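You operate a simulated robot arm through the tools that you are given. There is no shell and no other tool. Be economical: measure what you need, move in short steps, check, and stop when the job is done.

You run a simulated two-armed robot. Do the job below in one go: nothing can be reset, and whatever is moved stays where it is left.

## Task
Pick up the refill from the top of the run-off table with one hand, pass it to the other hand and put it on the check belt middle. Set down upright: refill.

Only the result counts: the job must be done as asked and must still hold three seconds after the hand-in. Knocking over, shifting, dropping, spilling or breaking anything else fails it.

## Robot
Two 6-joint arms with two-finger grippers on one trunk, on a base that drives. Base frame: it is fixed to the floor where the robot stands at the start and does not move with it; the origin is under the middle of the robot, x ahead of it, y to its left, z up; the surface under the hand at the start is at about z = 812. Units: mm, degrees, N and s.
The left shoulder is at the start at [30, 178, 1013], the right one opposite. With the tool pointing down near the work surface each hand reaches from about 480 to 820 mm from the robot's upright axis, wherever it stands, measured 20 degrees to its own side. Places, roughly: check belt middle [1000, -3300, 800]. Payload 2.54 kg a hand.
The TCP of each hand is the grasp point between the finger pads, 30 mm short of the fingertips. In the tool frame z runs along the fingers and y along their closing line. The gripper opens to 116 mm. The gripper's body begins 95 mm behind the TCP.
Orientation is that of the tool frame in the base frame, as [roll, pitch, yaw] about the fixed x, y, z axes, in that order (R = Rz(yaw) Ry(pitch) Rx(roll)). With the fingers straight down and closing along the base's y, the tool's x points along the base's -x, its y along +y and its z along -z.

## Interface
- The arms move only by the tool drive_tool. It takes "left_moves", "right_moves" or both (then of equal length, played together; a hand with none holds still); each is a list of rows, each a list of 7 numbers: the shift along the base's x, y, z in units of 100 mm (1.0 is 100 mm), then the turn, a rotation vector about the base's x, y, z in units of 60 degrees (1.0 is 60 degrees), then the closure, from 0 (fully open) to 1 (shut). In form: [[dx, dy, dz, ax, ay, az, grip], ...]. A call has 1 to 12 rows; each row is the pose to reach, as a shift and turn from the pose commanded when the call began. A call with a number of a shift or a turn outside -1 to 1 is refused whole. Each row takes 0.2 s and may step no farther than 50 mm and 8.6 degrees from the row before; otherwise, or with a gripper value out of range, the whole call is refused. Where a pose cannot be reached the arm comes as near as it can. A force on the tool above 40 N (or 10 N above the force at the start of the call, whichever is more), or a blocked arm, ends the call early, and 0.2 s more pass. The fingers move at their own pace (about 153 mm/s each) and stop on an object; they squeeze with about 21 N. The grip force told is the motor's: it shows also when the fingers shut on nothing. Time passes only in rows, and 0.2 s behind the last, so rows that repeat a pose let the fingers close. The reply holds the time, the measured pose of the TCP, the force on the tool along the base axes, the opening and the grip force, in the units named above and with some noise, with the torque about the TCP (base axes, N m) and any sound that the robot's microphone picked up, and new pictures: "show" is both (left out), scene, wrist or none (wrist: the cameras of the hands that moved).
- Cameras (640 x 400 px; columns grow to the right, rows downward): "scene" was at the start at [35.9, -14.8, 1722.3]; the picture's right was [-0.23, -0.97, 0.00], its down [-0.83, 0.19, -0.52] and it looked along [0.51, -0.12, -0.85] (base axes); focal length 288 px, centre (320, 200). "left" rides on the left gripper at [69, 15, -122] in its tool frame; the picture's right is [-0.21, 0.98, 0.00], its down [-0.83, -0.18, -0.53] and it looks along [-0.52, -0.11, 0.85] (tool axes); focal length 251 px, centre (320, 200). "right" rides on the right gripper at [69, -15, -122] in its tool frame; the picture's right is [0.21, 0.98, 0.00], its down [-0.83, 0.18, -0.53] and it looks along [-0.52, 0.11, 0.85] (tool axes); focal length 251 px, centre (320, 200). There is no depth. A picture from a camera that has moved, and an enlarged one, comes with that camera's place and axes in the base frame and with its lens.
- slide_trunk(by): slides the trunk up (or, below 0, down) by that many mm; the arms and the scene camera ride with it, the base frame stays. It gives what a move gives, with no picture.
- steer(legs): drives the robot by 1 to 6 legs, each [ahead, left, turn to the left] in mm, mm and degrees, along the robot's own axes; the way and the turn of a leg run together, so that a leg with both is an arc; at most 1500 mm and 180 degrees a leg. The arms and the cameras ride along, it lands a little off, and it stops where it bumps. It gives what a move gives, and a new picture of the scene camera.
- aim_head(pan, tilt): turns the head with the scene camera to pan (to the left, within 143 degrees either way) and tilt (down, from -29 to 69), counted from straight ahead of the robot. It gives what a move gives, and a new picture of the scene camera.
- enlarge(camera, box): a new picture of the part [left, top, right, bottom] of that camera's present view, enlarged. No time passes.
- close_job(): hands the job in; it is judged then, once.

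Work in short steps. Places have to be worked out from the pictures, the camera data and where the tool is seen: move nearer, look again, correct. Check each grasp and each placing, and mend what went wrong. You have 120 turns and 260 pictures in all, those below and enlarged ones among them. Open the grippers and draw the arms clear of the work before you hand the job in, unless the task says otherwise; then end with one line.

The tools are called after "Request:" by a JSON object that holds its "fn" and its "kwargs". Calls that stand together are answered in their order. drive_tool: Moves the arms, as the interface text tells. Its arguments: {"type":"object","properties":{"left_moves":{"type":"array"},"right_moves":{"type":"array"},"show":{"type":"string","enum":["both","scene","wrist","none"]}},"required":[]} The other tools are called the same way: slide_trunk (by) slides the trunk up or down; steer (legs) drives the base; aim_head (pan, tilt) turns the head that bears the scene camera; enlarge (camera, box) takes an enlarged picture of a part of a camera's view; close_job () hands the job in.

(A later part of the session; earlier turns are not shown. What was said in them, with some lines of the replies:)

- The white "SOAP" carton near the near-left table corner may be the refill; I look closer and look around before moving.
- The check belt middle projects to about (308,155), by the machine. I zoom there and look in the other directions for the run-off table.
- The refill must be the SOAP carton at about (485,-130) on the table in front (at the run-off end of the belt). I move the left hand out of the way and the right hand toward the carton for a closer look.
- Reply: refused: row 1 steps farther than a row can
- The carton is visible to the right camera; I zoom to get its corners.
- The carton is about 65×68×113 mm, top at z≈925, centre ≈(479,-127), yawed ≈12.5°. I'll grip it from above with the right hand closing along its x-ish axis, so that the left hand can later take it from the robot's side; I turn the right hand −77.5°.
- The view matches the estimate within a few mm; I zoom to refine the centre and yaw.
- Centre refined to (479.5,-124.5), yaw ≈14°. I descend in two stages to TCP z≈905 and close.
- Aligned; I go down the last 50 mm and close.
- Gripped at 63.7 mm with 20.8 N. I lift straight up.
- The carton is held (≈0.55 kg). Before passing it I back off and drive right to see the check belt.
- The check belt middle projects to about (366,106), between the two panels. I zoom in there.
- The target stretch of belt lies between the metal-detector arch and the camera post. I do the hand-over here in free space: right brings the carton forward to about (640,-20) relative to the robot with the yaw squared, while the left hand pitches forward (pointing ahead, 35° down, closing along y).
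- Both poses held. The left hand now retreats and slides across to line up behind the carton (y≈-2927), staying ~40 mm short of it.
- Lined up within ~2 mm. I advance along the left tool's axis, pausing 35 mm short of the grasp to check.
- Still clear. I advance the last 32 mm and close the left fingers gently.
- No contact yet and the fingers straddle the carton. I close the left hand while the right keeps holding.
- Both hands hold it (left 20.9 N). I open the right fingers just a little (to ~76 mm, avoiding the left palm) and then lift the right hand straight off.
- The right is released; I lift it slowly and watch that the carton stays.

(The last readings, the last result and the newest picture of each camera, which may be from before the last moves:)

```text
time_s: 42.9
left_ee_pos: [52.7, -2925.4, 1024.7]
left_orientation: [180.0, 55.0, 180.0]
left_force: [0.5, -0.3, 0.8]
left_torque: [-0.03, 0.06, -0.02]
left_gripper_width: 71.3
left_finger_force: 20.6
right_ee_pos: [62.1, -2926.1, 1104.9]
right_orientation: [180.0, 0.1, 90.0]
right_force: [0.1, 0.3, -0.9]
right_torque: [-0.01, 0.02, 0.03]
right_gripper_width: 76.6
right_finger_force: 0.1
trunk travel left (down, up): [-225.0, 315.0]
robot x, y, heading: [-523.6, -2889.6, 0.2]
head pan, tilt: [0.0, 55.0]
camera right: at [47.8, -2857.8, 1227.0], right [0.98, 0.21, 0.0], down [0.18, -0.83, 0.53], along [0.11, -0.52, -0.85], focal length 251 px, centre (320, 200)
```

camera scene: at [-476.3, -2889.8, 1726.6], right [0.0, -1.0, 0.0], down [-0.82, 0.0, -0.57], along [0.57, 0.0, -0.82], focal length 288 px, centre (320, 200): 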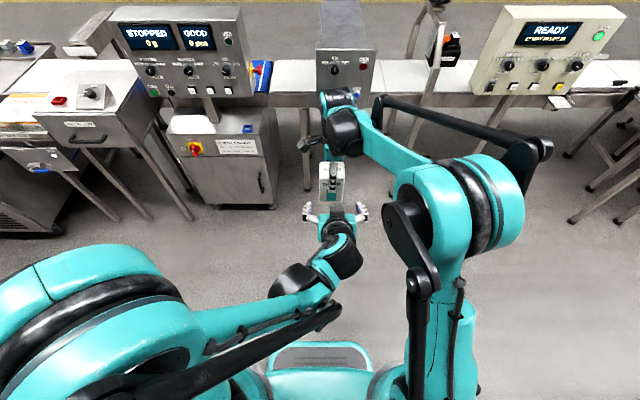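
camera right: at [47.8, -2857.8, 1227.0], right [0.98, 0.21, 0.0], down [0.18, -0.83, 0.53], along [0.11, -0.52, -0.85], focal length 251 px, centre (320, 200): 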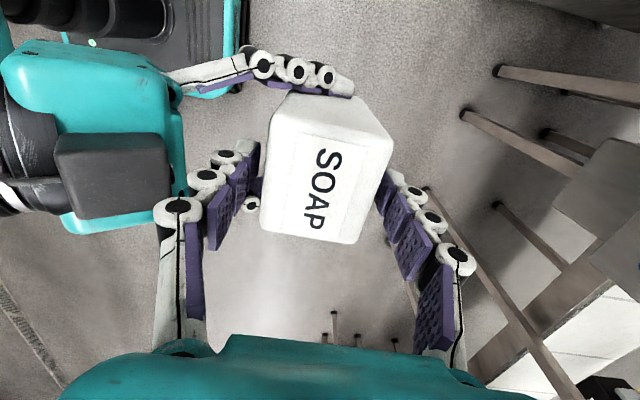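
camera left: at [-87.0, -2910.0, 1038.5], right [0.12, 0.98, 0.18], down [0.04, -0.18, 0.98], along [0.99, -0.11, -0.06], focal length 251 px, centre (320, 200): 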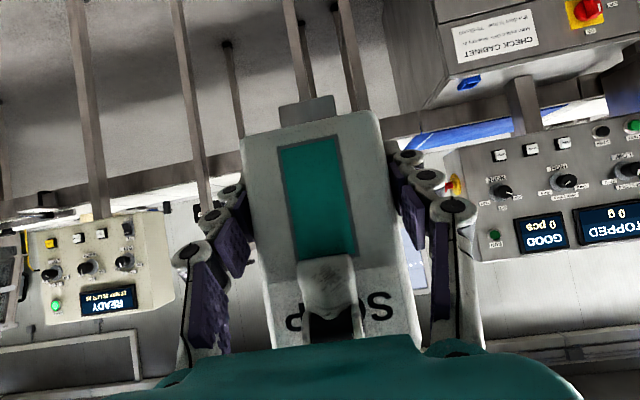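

The carton stays in the left hand. I lift the right hand clear and then swing it aside.

Request:
{"fn": "drive_tool", "kwargs": {"right_moves": [[0, 0, 0.3, 0, 0, 0, 0.34], [0, 0, 0.6, 0, 0, 0, 0.34], [0.0, -0.3, 0.9, 0, 0, 0, 0.34], [0, -0.7, 1.0, 0, 0, 0, 0.2], [0, -1.0, 1.0, 0, 0, 0, 0.2], [0, -1.0, 1.0, 0, 0, 0, 0.2]], "show": "none"}}

Request:
{"fn": "drive_tool", "kwargs": {"right_moves": [[-0.3, -0.3, 0, 0, 0, 0.14, 0.2], [-0.6, -0.6, 0, 0, 0, 0.28, 0.2], [-0.8, -0.9, 0, 0, 0, 0.42, 0.2], [-0.9, -1.0, 0, 0, 0, 0.56, 0.2], [-1.0, -1.0, 0, 0, 0, 0.7, 0.2], [-1.0, -1.0, 0, 0, 0, 0.84, 0.2], [-1.0, -1.0, 0, 0, 0, 0.98, 0.2]], "show": "scene"}}

```text
time_s: 44.3
left_ee_pos: [52.5, -2926.0, 1024.7]
left_orientation: [-179.9, 55.0, -179.8]
left_force: [0.3, -1.3, 0.4]
left_torque: [-0.03, 0.03, -0.01]
left_gripper_width: 71.7
left_finger_force: 21.2
right_ee_pos: [63.2, -3026.0, 1206.5]
right_orientation: [-179.9, -0.1, 89.9]
right_force: [0.0, 0.3, -0.1]
right_torque: [-0.02, -0.05, -0.01]
right_gripper_width: 92.7
right_finger_force: 0.1
trunk travel left (down, up): [-225.0, 315.0]
robot x, y, heading: [-511.1, -2889.6, -0.0]
head pan, tilt: [0.0, 55.0]
```

```text
time_s: 45.9
left_ee_pos: [51.8, -2925.3, 1024.9]
left_orientation: [-180.0, 54.9, -180.0]
left_force: [-0.6, -1.0, 0.5]
left_torque: [0.03, 0.05, 0.0]
left_gripper_width: 71.6
left_finger_force: 21.1
right_ee_pos: [-37.0, -3126.0, 1206.2]
right_orientation: [-180.0, 0.0, 148.8]
right_force: [0.2, -0.7, -1.3]
right_torque: [-0.01, -0.06, 0.0]
right_gripper_width: 92.6
right_finger_force: 0.0
trunk travel left (down, up): [-225.0, 315.0]
robot x, y, heading: [-516.2, -2894.1, 0.2]
head pan, tilt: [0.0, 55.0]
camera scene: at [-476.6, -2889.9, 1726.5], right [0.0, -1.0, 0.0], down [-0.82, 0.0, -0.57], along [0.57, 0.0, -0.82], focal length 288 px, centre (320, 200)
```

scene: 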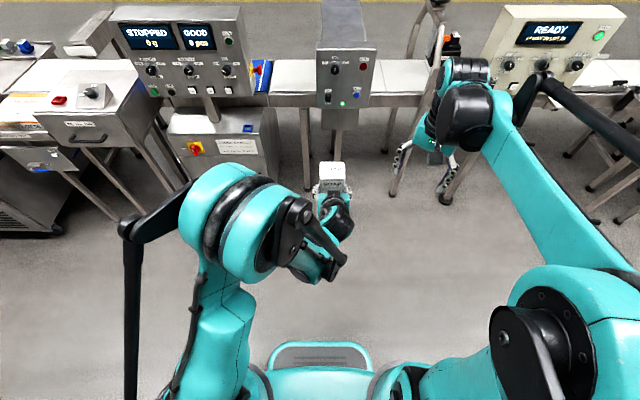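

The left hand holds the carton alone, yet its force reading is odd; I check its camera.

Request:
{"fn": "enlarge", "kwargs": {"camera": "left", "box": [140, 70, 500, 370]}}

Request:
{"fn": "enlarge", "kwargs": {"camera": "scene", "box": [280, 130, 400, 205]}}

Request:
{"fn": "enlarge", "kwargs": {"camera": "right", "box": [0, 0, 640, 400]}}

```text
1.33 times, centred on (320, 220) of left
camera zoom: at [-87.1, -2910.3, 1038.6], right [0.12, 0.98, 0.18], down [0.04, -0.18, 0.98], along [0.99, -0.11, -0.06], focal length 335 px, centre (320, 173)
```

zoom: 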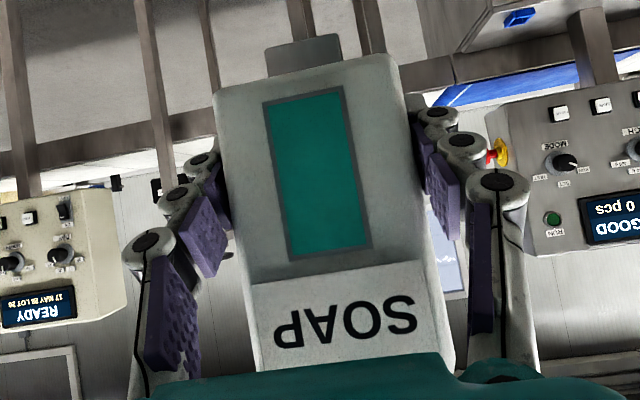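

```text
5.33 times, centred on (340, 168) of scene
camera zoom: at [-476.6, -2889.9, 1726.5], right [0.0, -1.0, 0.0], down [-0.82, 0.0, -0.57], along [0.57, 0.0, -0.82], focal length 1534 px, centre (213, 373)
```

zoom: 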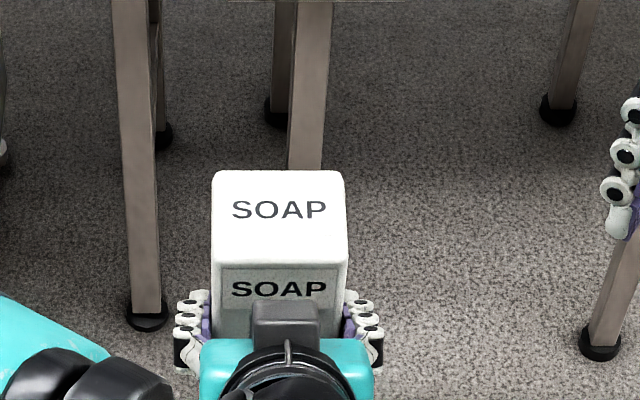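

```text
1.00 times, centred on (320, 200) of right (not enlarged: the box is as wide or as high as the picture)
camera zoom: at [-104.7, -3103.9, 1327.2], right [0.32, 0.95, 0.0], down [0.8, -0.27, 0.53], along [0.51, -0.17, -0.85], focal length 251 px, centre (320, 200)
```

zoom: 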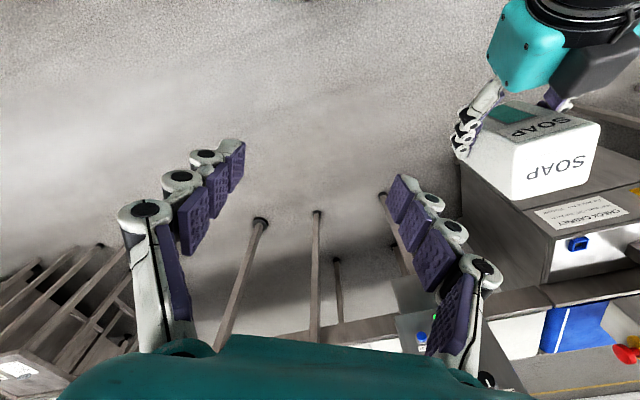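

The carton is upright and firmly in the left hand. I drive right and a bit ahead to look at the belt stretch close up.

Request:
{"fn": "steer", "kwargs": {"legs": [[0, -470, 0], [250, 0, 0]]}}

Request:
{"fn": "aim_head", "kwargs": {"pan": 3, "tilt": 38}}

Request:
{"fn": "enlarge", "kwargs": {"camera": "scene", "box": [180, 50, 500, 250]}}

```text
time_s: 50.1
left_ee_pos: [306.8, -3396.4, 1024.2]
left_orientation: [180.0, 54.9, -179.6]
left_force: [0.6, -0.4, -5.3]
left_torque: [0.0, 0.07, 0.01]
left_gripper_width: 71.8
left_finger_force: 20.8
right_ee_pos: [217.0, -3598.5, 1204.7]
right_orientation: [-179.9, 0.0, 148.9]
right_force: [0.9, 0.3, -0.3]
right_torque: [-0.01, 0.01, -0.01]
right_gripper_width: 92.9
right_finger_force: 0.0
trunk travel left (down, up): [-225.0, 315.0]
robot x, y, heading: [-265.2, -3362.2, 0.2]
head pan, tilt: [0.0, 55.0]
camera scene: at [-222.2, -3363.1, 1726.5], right [0.0, -1.0, 0.0], down [-0.82, 0.0, -0.57], along [0.57, 0.0, -0.82], focal length 288 px, centre (320, 200)
```

scene: 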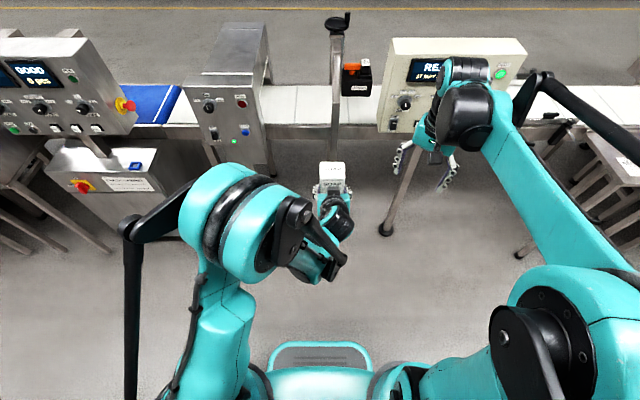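

```text
time_s: 51.0
left_ee_pos: [303.8, -3397.6, 1025.5]
left_orientation: [180.0, 55.0, -179.7]
left_force: [0.3, 0.7, -5.4]
left_torque: [0.01, 0.07, 0.0]
left_gripper_width: 71.7
left_finger_force: 21.1
right_ee_pos: [215.7, -3598.1, 1206.1]
right_orientation: [180.0, 0.0, 148.9]
right_force: [0.5, 0.2, -0.8]
right_torque: [-0.03, -0.01, 0.0]
right_gripper_width: 92.9
right_finger_force: 0.1
trunk travel left (down, up): [-225.0, 315.0]
robot x, y, heading: [-265.5, -3365.6, -0.0]
head pan, tilt: [3.0, 38.0]
camera scene: at [-210.0, -3358.6, 1750.1], right [0.06, -1.0, 0.0], down [-0.62, -0.03, -0.79], along [0.79, 0.04, -0.62], focal length 288 px, centre (320, 200)
```

scene: 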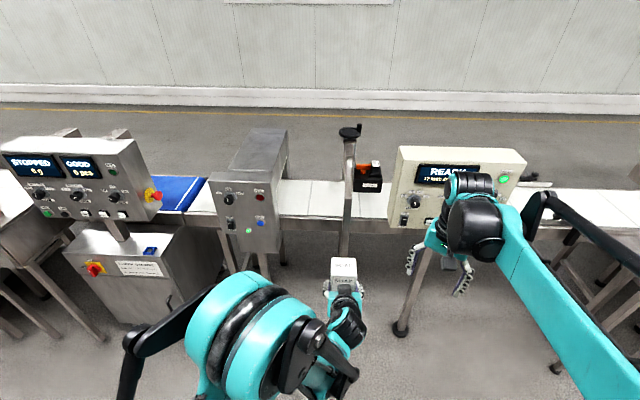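

```text
2.00 times, centred on (340, 150) of scene
camera zoom: at [-210.0, -3358.6, 1750.1], right [0.06, -1.0, 0.0], down [-0.62, -0.03, -0.79], along [0.79, 0.04, -0.62], focal length 575 px, centre (280, 300)
```

zoom: 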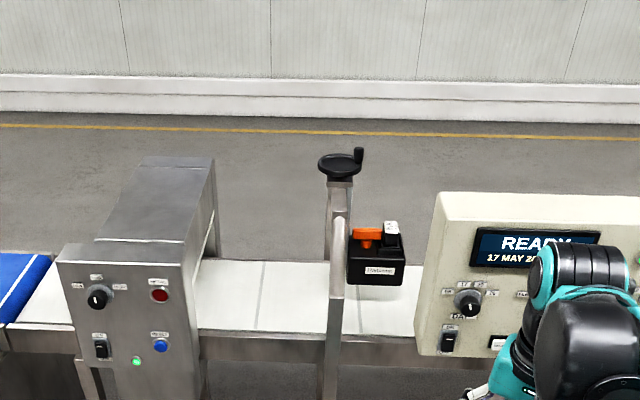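

The free stretch runs from the tunnel exit (y≈-3104) to the post (y≈-3410); target ≈(1005,-3295). I stretch the left arm forward a bit and tuck the right arm back before driving in.

Request:
{"fn": "drive_tool", "kwargs": {"left_moves": [[0.2, 0.15, 0, 0, 0, 0, 1], [0.4, 0.3, 0, 0, 0, 0, 1], [0.6, 0.45, 0, 0, 0, 0, 1], [0.8, 0.6, 0, 0, 0, 0, 1], [1.0, 0.75, 0, 0, 0, 0, 1], [1.0, 0.95, 0, 0, 0, 0, 1]], "right_moves": [[-0.2, -0.1, 0, 0, 0, 0, 0.2], [-0.4, -0.2, 0, 0, 0, 0, 0.2], [-0.6, -0.3, 0, 0, 0, 0, 0.2], [-0.8, -0.4, 0, 0, 0, 0, 0.2], [-1.0, -0.5, 0, 0, 0, 0, 0.2], [-1.0, -0.6, 0, 0, 0, 0, 0.2]], "show": "scene"}}

```text
time_s: 52.4
left_ee_pos: [406.2, -3300.9, 1023.9]
left_orientation: [-179.9, 55.0, -179.6]
left_force: [0.2, -0.4, -5.5]
left_torque: [-0.01, 0.04, -0.02]
left_gripper_width: 71.5
left_finger_force: 21.2
right_ee_pos: [116.4, -3657.0, 1205.1]
right_orientation: [-179.9, -0.1, 148.8]
right_force: [-0.6, 0.0, -0.1]
right_torque: [0.0, 0.01, -0.04]
right_gripper_width: 92.6
right_finger_force: 0.0
trunk travel left (down, up): [-225.0, 315.0]
robot x, y, heading: [-267.3, -3360.7, 0.2]
head pan, tilt: [3.0, 38.0]
camera scene: at [-209.1, -3357.8, 1750.2], right [0.06, -1.0, 0.0], down [-0.62, -0.04, -0.79], along [0.79, 0.04, -0.62], focal length 288 px, centre (320, 200)
```

scene: 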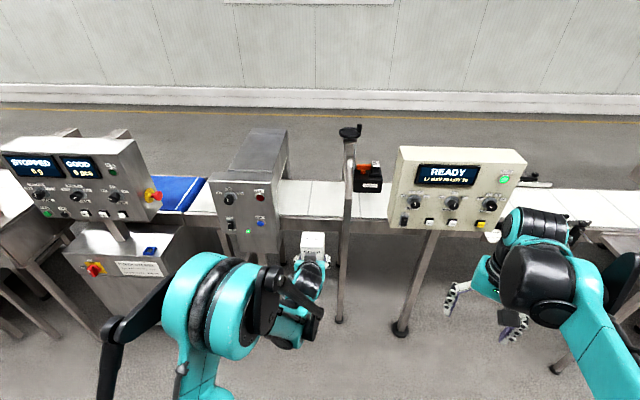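

Clear ahead: posts stand at x≈775, robot front will be well short. I drive 450 ahead and look.

Request:
{"fn": "steer", "kwargs": {"legs": [[450, 0, 0]]}}

Request:
{"fn": "aim_head", "kwargs": {"pan": 5, "tilt": 52}}

Request:
{"fn": "enlarge", "kwargs": {"camera": "scene", "box": [180, 30, 460, 205]}}

Request:
{"fn": "enlarge", "kwargs": {"camera": "left", "box": [0, 0, 640, 400]}}

```text
time_s: 55.1
left_ee_pos: [854.6, -3297.6, 1024.3]
left_orientation: [180.0, 55.0, -179.6]
left_force: [0.7, 0.7, -6.4]
left_torque: [-0.01, 0.05, 0.03]
left_gripper_width: 71.7
left_finger_force: 20.9
right_ee_pos: [567.7, -3653.9, 1206.1]
right_orientation: [-179.9, -0.1, 149.1]
right_force: [-0.2, 0.5, 0.5]
right_torque: [-0.02, -0.01, 0.0]
right_gripper_width: 92.7
right_finger_force: 0.0
trunk travel left (down, up): [-225.0, 315.0]
robot x, y, heading: [183.4, -3364.5, 0.5]
head pan, tilt: [3.0, 38.0]
camera scene: at [241.5, -3355.8, 1750.2], right [0.06, -1.0, 0.0], down [-0.62, -0.04, -0.79], along [0.79, 0.05, -0.62], focal length 288 px, centre (320, 200)
```

scene: 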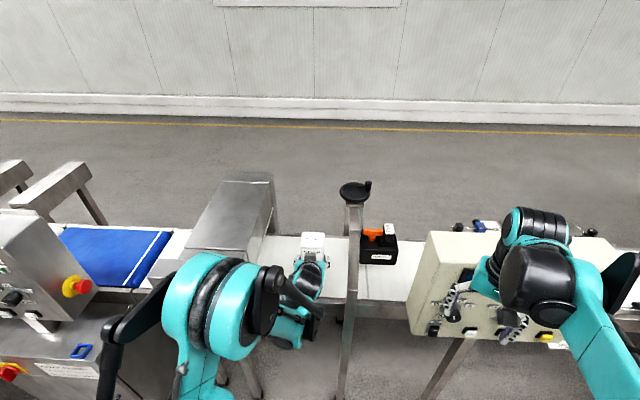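

```text
time_s: 55.8
left_ee_pos: [853.6, -3296.5, 1024.5]
left_orientation: [179.9, 55.0, -179.6]
left_force: [0.2, 0.3, -5.5]
left_torque: [-0.01, 0.07, 0.03]
left_gripper_width: 71.5
left_finger_force: 21.2
right_ee_pos: [566.8, -3655.0, 1205.0]
right_orientation: [180.0, 0.0, 149.2]
right_force: [0.1, 0.0, 0.1]
right_torque: [-0.05, -0.01, 0.0]
right_gripper_width: 92.6
right_finger_force: 0.0
trunk travel left (down, up): [-225.0, 315.0]
robot x, y, heading: [185.8, -3363.2, 0.4]
head pan, tilt: [5.0, 52.0]
camera scene: at [228.8, -3353.9, 1730.4], right [0.09, -1.0, 0.0], down [-0.78, -0.07, -0.62], along [0.61, 0.06, -0.79], focal length 288 px, centre (320, 200)
```

scene: 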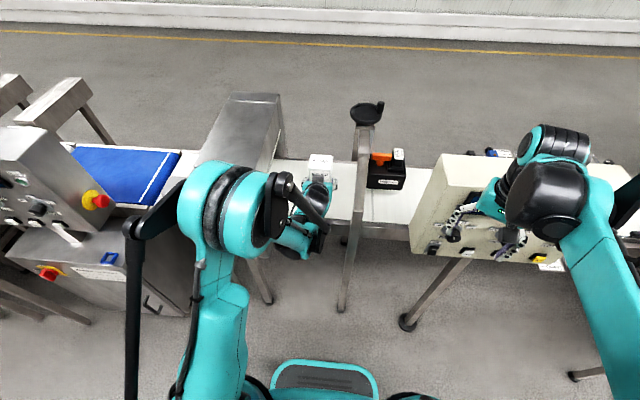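

```text
2.29 times, centred on (320, 118) of scene
camera zoom: at [228.8, -3353.9, 1730.4], right [0.09, -1.0, 0.0], down [-0.78, -0.07, -0.62], along [0.61, 0.06, -0.79], focal length 658 px, centre (320, 389)
```

zoom: 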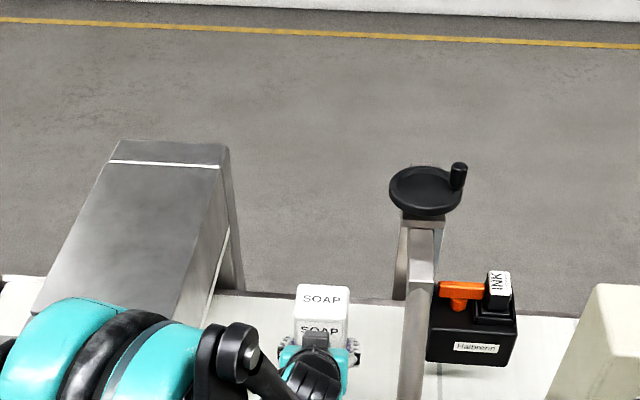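

```text
1.00 times, centred on (320, 200) of left (not enlarged: the box is as wide or as high as the picture)
camera zoom: at [715.5, -3282.9, 1038.4], right [0.12, 0.98, 0.18], down [0.04, -0.18, 0.98], along [0.99, -0.11, -0.06], focal length 251 px, centre (320, 200)
```

zoom: 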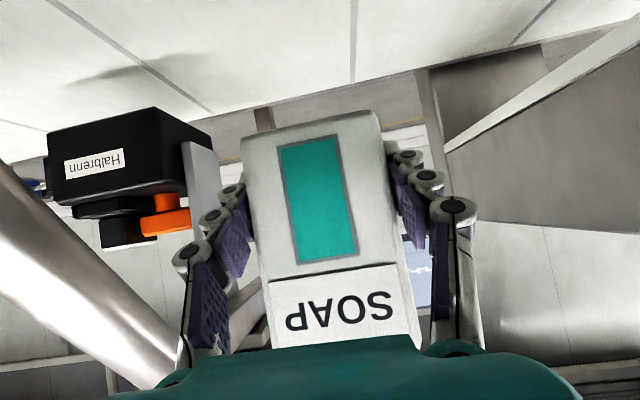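

The view is good: carton is in the gap, post to the right, tunnel to the left. I move the arm ahead over the belt in level steps.

Request:
{"fn": "drive_tool", "kwargs": {"left_moves": [[0.3, 0, 0, 0, 0, 0, 1], [0.6, 0, 0, 0, 0, 0, 1], [0.85, 0, 0, 0, 0, 0, 1], [1.0, 0, 0, 0, 0, 0, 1], [1.0, 0, 0, 0, 0, 0, 1]], "show": "none"}}

Request:
{"fn": "drive_tool", "kwargs": {"left_moves": [[0.2, 0, -0.2, 0, 0, 0, 1], [0.45, 0, -0.4, 0, 0, 0, 1], [0.45, 0, -0.7, 0, 0, 0, 1], [0.45, 0, -1.0, 0, 0, 0, 1], [0.45, 0, -1.0, 0, 0, 0, 1]], "show": "both"}}

```text
time_s: 57.0
left_ee_pos: [954.2, -3296.7, 1023.7]
left_orientation: [179.9, 55.1, -179.5]
left_force: [-0.8, 0.0, -6.2]
left_torque: [0.04, 0.06, 0.01]
left_gripper_width: 71.4
left_finger_force: 20.4
right_ee_pos: [567.2, -3654.2, 1206.1]
right_orientation: [180.0, 0.0, 149.0]
right_force: [-0.9, -0.1, 0.1]
right_torque: [0.01, 0.01, 0.0]
right_gripper_width: 93.1
right_finger_force: 0.0
trunk travel left (down, up): [-225.0, 315.0]
robot x, y, heading: [185.7, -3363.1, 0.5]
head pan, tilt: [5.0, 52.0]
```

```text
time_s: 58.2
left_ee_pos: [1000.0, -3297.3, 925.5]
left_orientation: [-180.0, 54.9, -179.5]
left_force: [0.5, 0.4, -4.8]
left_torque: [0.0, 0.07, 0.0]
left_gripper_width: 71.6
left_finger_force: 20.8
right_ee_pos: [565.5, -3653.3, 1205.7]
right_orientation: [-180.0, 0.1, 149.0]
right_force: [0.6, -0.3, 0.5]
right_torque: [-0.02, -0.01, 0.02]
right_gripper_width: 92.8
right_finger_force: 0.0
trunk travel left (down, up): [-225.0, 315.0]
robot x, y, heading: [184.2, -3359.6, 0.3]
head pan, tilt: [5.0, 52.0]
camera scene: at [228.4, -3353.9, 1730.4], right [0.09, -1.0, 0.0], down [-0.78, -0.07, -0.62], along [0.61, 0.06, -0.79], focal length 288 px, centre (320, 200)
camera left: at [861.0, -3283.4, 938.2], right [0.12, 0.98, 0.18], down [0.04, -0.18, 0.98], along [0.99, -0.11, -0.06], focal length 251 px, centre (320, 200)
```

scene: 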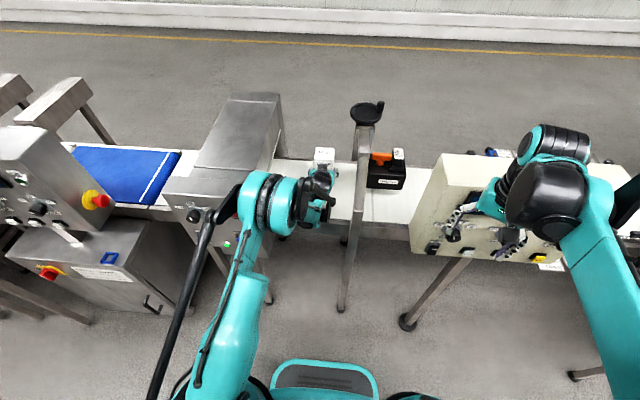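
left: 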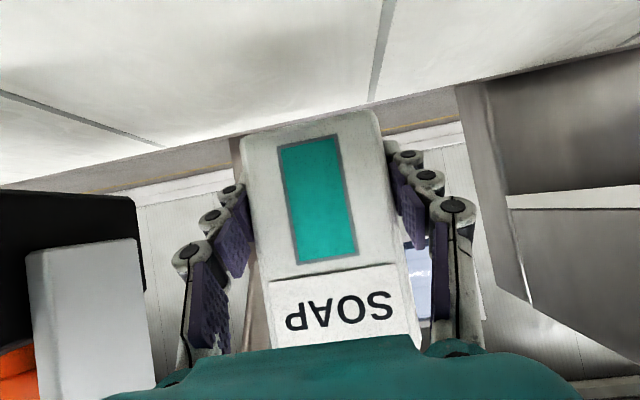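

Over the belt at 93 mm above it. I zoom in to check clearance of elbow and hand to the detector panel and post before lowering.

Request:
{"fn": "enlarge", "kwargs": {"camera": "scene", "box": [160, 110, 416, 270]}}

Request:
{"fn": "enlarge", "kwargs": {"camera": "right", "box": [0, 0, 640, 400]}}

```text
2.50 times, centred on (288, 190) of scene
camera zoom: at [228.4, -3353.9, 1730.4], right [0.09, -1.0, 0.0], down [-0.78, -0.07, -0.62], along [0.61, 0.06, -0.79], focal length 719 px, centre (400, 225)
```

zoom: 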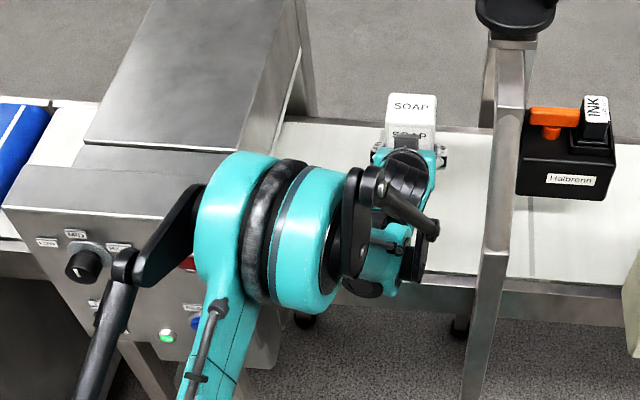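

```text
1.00 times, centred on (320, 200) of right (not enlarged: the box is as wide or as high as the picture)
camera zoom: at [499.3, -3632.1, 1327.3], right [0.32, 0.95, 0.0], down [0.8, -0.27, 0.53], along [0.51, -0.17, -0.85], focal length 251 px, centre (320, 200)
```

zoom: 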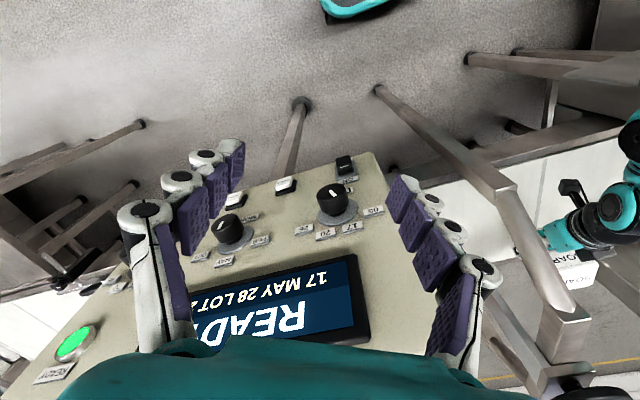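

The elbow is high and well in front of the panel. I lower 80 mm, then creep down.

Request:
{"fn": "drive_tool", "kwargs": {"left_moves": [[0, 0, -0.25, 0, 0, 0, 1], [0, 0, -0.5, 0, 0, 0, 1], [0, 0, -0.7, 0, 0, 0, 1], [0, 0, -0.78, 0, 0, 0, 1], [0, 0, -0.78, 0, 0, 0, 1]], "show": "wrist"}}

```text
time_s: 59.4
left_ee_pos: [999.8, -3297.8, 848.8]
left_orientation: [-180.0, 55.2, -179.6]
left_force: [2.6, 0.9, 14.9]
left_torque: [0.0, -0.29, -0.05]
left_gripper_width: 71.8
left_finger_force: 21.6
right_ee_pos: [565.5, -3654.9, 1207.3]
right_orientation: [-180.0, 0.1, 149.1]
right_force: [-1.0, -1.1, -0.3]
right_torque: [-0.02, 0.02, -0.01]
right_gripper_width: 92.8
right_finger_force: 0.2
trunk travel left (down, up): [-225.0, 315.0]
robot x, y, heading: [182.9, -3361.1, 0.2]
head pan, tilt: [5.0, 52.0]
camera left: at [860.0, -3283.2, 861.5], right [0.12, 0.98, 0.18], down [0.03, -0.18, 0.98], along [0.99, -0.11, -0.06], focal length 251 px, centre (320, 200)
```

left: 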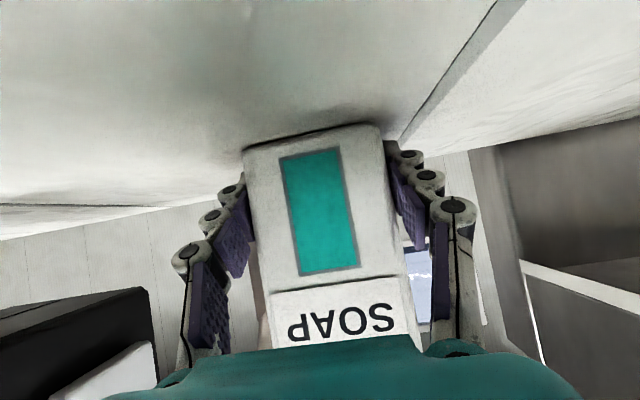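

Contact at TCP z≈849 (force change ≈20 N, the carton's base rests on the belt at ≈815). I ease 1 mm and open the fingers to about 92 mm.

Request:
{"fn": "drive_tool", "kwargs": {"left_moves": [[0, 0, 0.01, 0, 0, 0, 1], [0, 0, 0.01, 0, 0, 0, 0.34], [0, 0, 0.01, 0, 0, 0, 0.2], [0, 0, 0.01, 0, 0, 0, 0.2]], "show": "both"}}

```text
time_s: 60.4
left_ee_pos: [1000.1, -3297.3, 846.9]
left_orientation: [180.0, 54.9, -179.6]
left_force: [-0.3, 0.3, -0.1]
left_torque: [-0.02, 0.0, 0.0]
left_gripper_width: 92.7
left_finger_force: 0.1
right_ee_pos: [567.5, -3654.8, 1206.3]
right_orientation: [180.0, -0.1, 149.1]
right_force: [-0.1, -1.1, -0.2]
right_torque: [-0.01, 0.01, -0.01]
right_gripper_width: 92.7
right_finger_force: 0.0
trunk travel left (down, up): [-225.0, 315.0]
robot x, y, heading: [184.6, -3360.4, 0.5]
head pan, tilt: [5.0, 52.0]
camera scene: at [228.3, -3353.9, 1730.4], right [0.09, -1.0, 0.0], down [-0.78, -0.07, -0.62], along [0.61, 0.06, -0.79], focal length 288 px, centre (320, 200)
camera left: at [860.5, -3283.1, 861.4], right [0.12, 0.98, 0.18], down [0.04, -0.18, 0.98], along [0.99, -0.11, -0.06], focal length 251 px, centre (320, 200)
```

scene: 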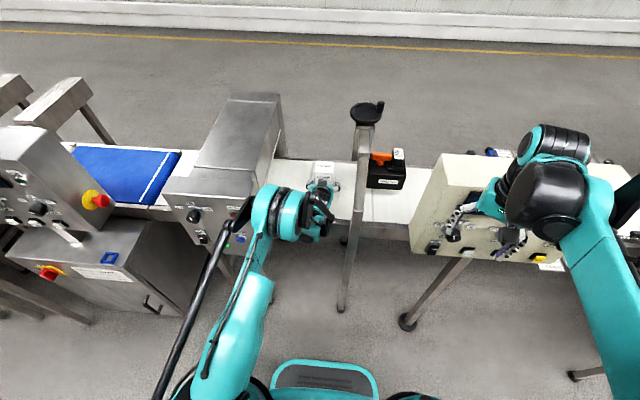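
left: 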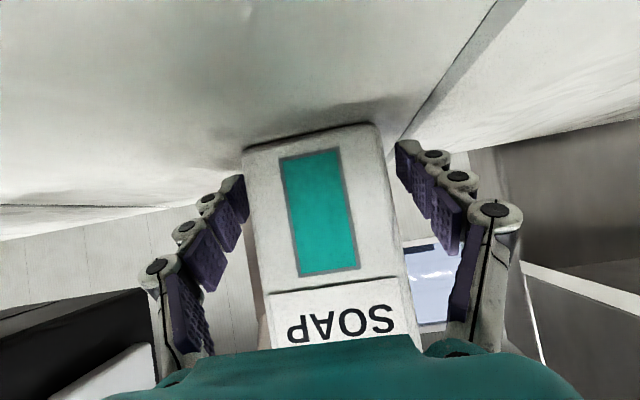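

Released with the carton standing on the belt. I withdraw the left hand straight back along its tool axis.

Request:
{"fn": "drive_tool", "kwargs": {"left_moves": [[-0.12, 0, 0.085, 0, 0, 0, 0.2], [-0.3, 0, 0.21, 0, 0, 0, 0.2], [-0.6, 0, 0.42, 0, 0, 0, 0.2], [-0.9, 0, 0.63, 0, 0, 0, 0.2], [-1.0, 0, 0.9, 0, 0, 0, 0.2], [-1.0, 0, 1.0, 0, 0, 0, 0.2]], "show": "both"}}

```text
time_s: 61.8
left_ee_pos: [900.5, -3296.9, 948.2]
left_orientation: [180.0, 55.0, -179.7]
left_force: [-0.1, 0.4, -0.2]
left_torque: [0.0, 0.01, -0.02]
left_gripper_width: 92.9
left_finger_force: 0.2
right_ee_pos: [567.1, -3654.3, 1205.7]
right_orientation: [179.9, 0.0, 149.1]
right_force: [-0.7, -1.4, -0.6]
right_torque: [0.01, 0.02, -0.04]
right_gripper_width: 93.1
right_finger_force: 0.1
trunk travel left (down, up): [-225.0, 315.0]
robot x, y, heading: [186.3, -3361.4, 0.5]
head pan, tilt: [5.0, 52.0]
camera scene: at [228.6, -3353.9, 1730.4], right [0.09, -1.0, 0.0], down [-0.78, -0.07, -0.62], along [0.61, 0.06, -0.79], focal length 288 px, centre (320, 200)
camera left: at [760.8, -3282.6, 961.7], right [0.12, 0.98, 0.18], down [0.04, -0.18, 0.98], along [0.99, -0.11, -0.06], focal length 251 px, centre (320, 200)
```

scene: 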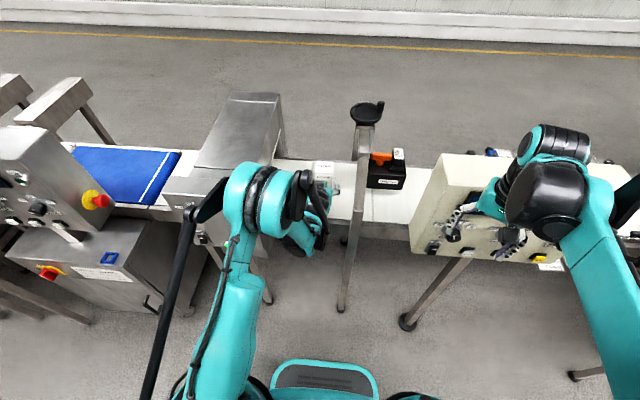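
left: 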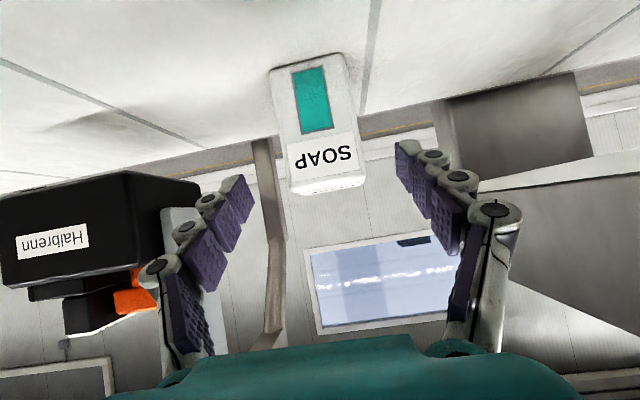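

The carton stands upright on the belt. I pull the left arm back, back the base away, and check the final state and the belt's extent.

Request:
{"fn": "drive_tool", "kwargs": {"left_moves": [[-0.3, 0, 0.3, 0, 0, 0, 0], [-0.6, 0, 0.6, 0, 0, 0, 0], [-0.9, 0, 0.9, 0, 0, 0, 0], [-1.0, 0, 1.0, 0, 0, 0, 0]], "show": "none"}}

Request:
{"fn": "steer", "kwargs": {"legs": [[-600, 0, 0]]}}

Request:
{"fn": "aim_head", "kwargs": {"pan": 0, "tilt": 30}}

Request:
{"fn": "enlarge", "kwargs": {"camera": "scene", "box": [160, 100, 480, 300]}}

```text
time_s: 62.8
left_ee_pos: [798.5, -3296.6, 1048.9]
left_orientation: [-180.0, 54.9, -179.7]
left_force: [-0.6, -1.0, 1.2]
left_torque: [0.0, 0.01, 0.0]
left_gripper_width: 116.0
left_finger_force: 0.0
right_ee_pos: [567.2, -3653.1, 1205.3]
right_orientation: [-179.9, 0.0, 149.1]
right_force: [0.0, 0.1, -0.2]
right_torque: [0.01, -0.01, 0.02]
right_gripper_width: 92.6
right_finger_force: 0.1
trunk travel left (down, up): [-225.0, 315.0]
robot x, y, heading: [183.1, -3356.3, 0.3]
head pan, tilt: [5.0, 52.0]
```

```text
time_s: 66.2
left_ee_pos: [197.6, -3300.6, 1048.0]
left_orientation: [-180.0, 55.0, -179.3]
left_force: [-0.4, -0.4, 0.1]
left_torque: [0.0, -0.03, 0.0]
left_gripper_width: 116.0
left_finger_force: 0.1
right_ee_pos: [-34.6, -3657.0, 1206.2]
right_orientation: [-180.0, -0.1, 149.2]
right_force: [0.1, 0.9, 0.2]
right_torque: [0.0, -0.03, -0.03]
right_gripper_width: 92.8
right_finger_force: 0.0
trunk travel left (down, up): [-225.0, 315.0]
robot x, y, heading: [-414.2, -3368.8, 0.6]
head pan, tilt: [5.0, 52.0]
camera scene: at [-372.8, -3358.8, 1730.4], right [0.1, -1.0, 0.0], down [-0.78, -0.08, -0.62], along [0.61, 0.06, -0.79], focal length 288 px, centre (320, 200)
```

scene: 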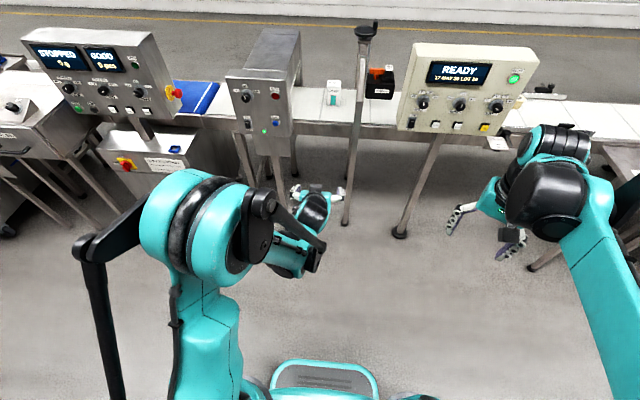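

```text
time_s: 67.1
left_ee_pos: [198.7, -3300.4, 1048.6]
left_orientation: [179.9, 55.0, -179.3]
left_force: [-0.3, 0.1, 0.2]
left_torque: [-0.02, -0.03, 0.01]
left_gripper_width: 115.9
left_finger_force: 0.1
right_ee_pos: [-32.3, -3657.1, 1205.4]
right_orientation: [-180.0, 0.0, 149.2]
right_force: [0.5, 0.0, -0.1]
right_torque: [0.04, 0.01, 0.03]
right_gripper_width: 92.7
right_finger_force: 0.1
trunk travel left (down, up): [-225.0, 315.0]
robot x, y, heading: [-415.5, -3363.7, 0.4]
head pan, tilt: [0.0, 30.0]
camera scene: at [-356.3, -3365.1, 1762.5], right [0.01, -1.0, 0.0], down [-0.5, 0.0, -0.87], along [0.87, 0.01, -0.5], focal length 288 px, centre (320, 200)
```

scene: 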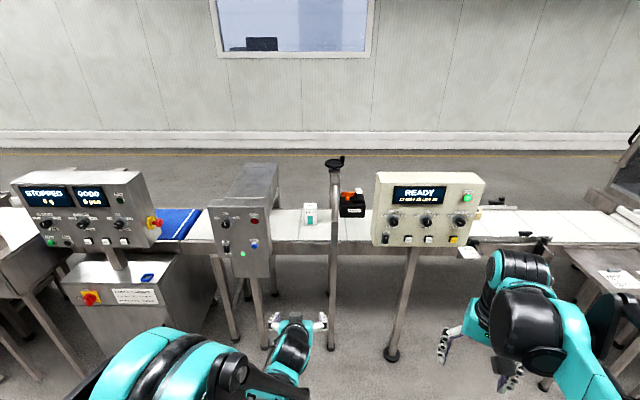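

```text
2.00 times, centred on (320, 200) of scene
camera zoom: at [-356.3, -3365.1, 1762.5], right [0.01, -1.0, 0.0], down [-0.5, 0.0, -0.87], along [0.87, 0.01, -0.5], focal length 575 px, centre (320, 200)
```

zoom: 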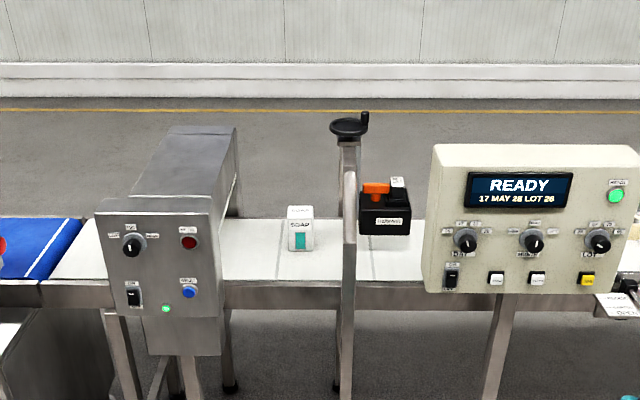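

The carton stands upright, alone, at the middle of the white check belt, and everything else is undisturbed. I open the right gripper fully, then hand in.

Request:
{"fn": "drive_tool", "kwargs": {"right_moves": [[0, 0, 0, 0, 0, 0, 0], [0, 0, 0, 0, 0, 0, 0]], "show": "none"}}

Request:
{"fn": "close_job", "kwargs": {}}

```text
time_s: 67.7
left_ee_pos: [198.5, -3300.0, 1047.9]
left_orientation: [-179.9, 55.0, -179.4]
left_force: [0.0, -0.1, 0.4]
left_torque: [0.0, 0.01, 0.02]
left_gripper_width: 115.9
left_finger_force: 0.0
right_ee_pos: [-33.3, -3657.9, 1206.1]
right_orientation: [180.0, 0.0, 149.3]
right_force: [0.3, 0.6, 0.0]
right_torque: [0.0, 0.0, 0.02]
right_gripper_width: 116.0
right_finger_force: 0.1
trunk travel left (down, up): [-225.0, 315.0]
robot x, y, heading: [-415.5, -3367.7, 0.8]
head pan, tilt: [0.0, 30.0]
```

```text
The job is handed in.
```

I picked up the refill (the SOAP carton) with the right hand, passed it to the left, and set it upright on the check belt at about [1008, -3297]; both hands are open and clear, and I saw nothing else disturbed.
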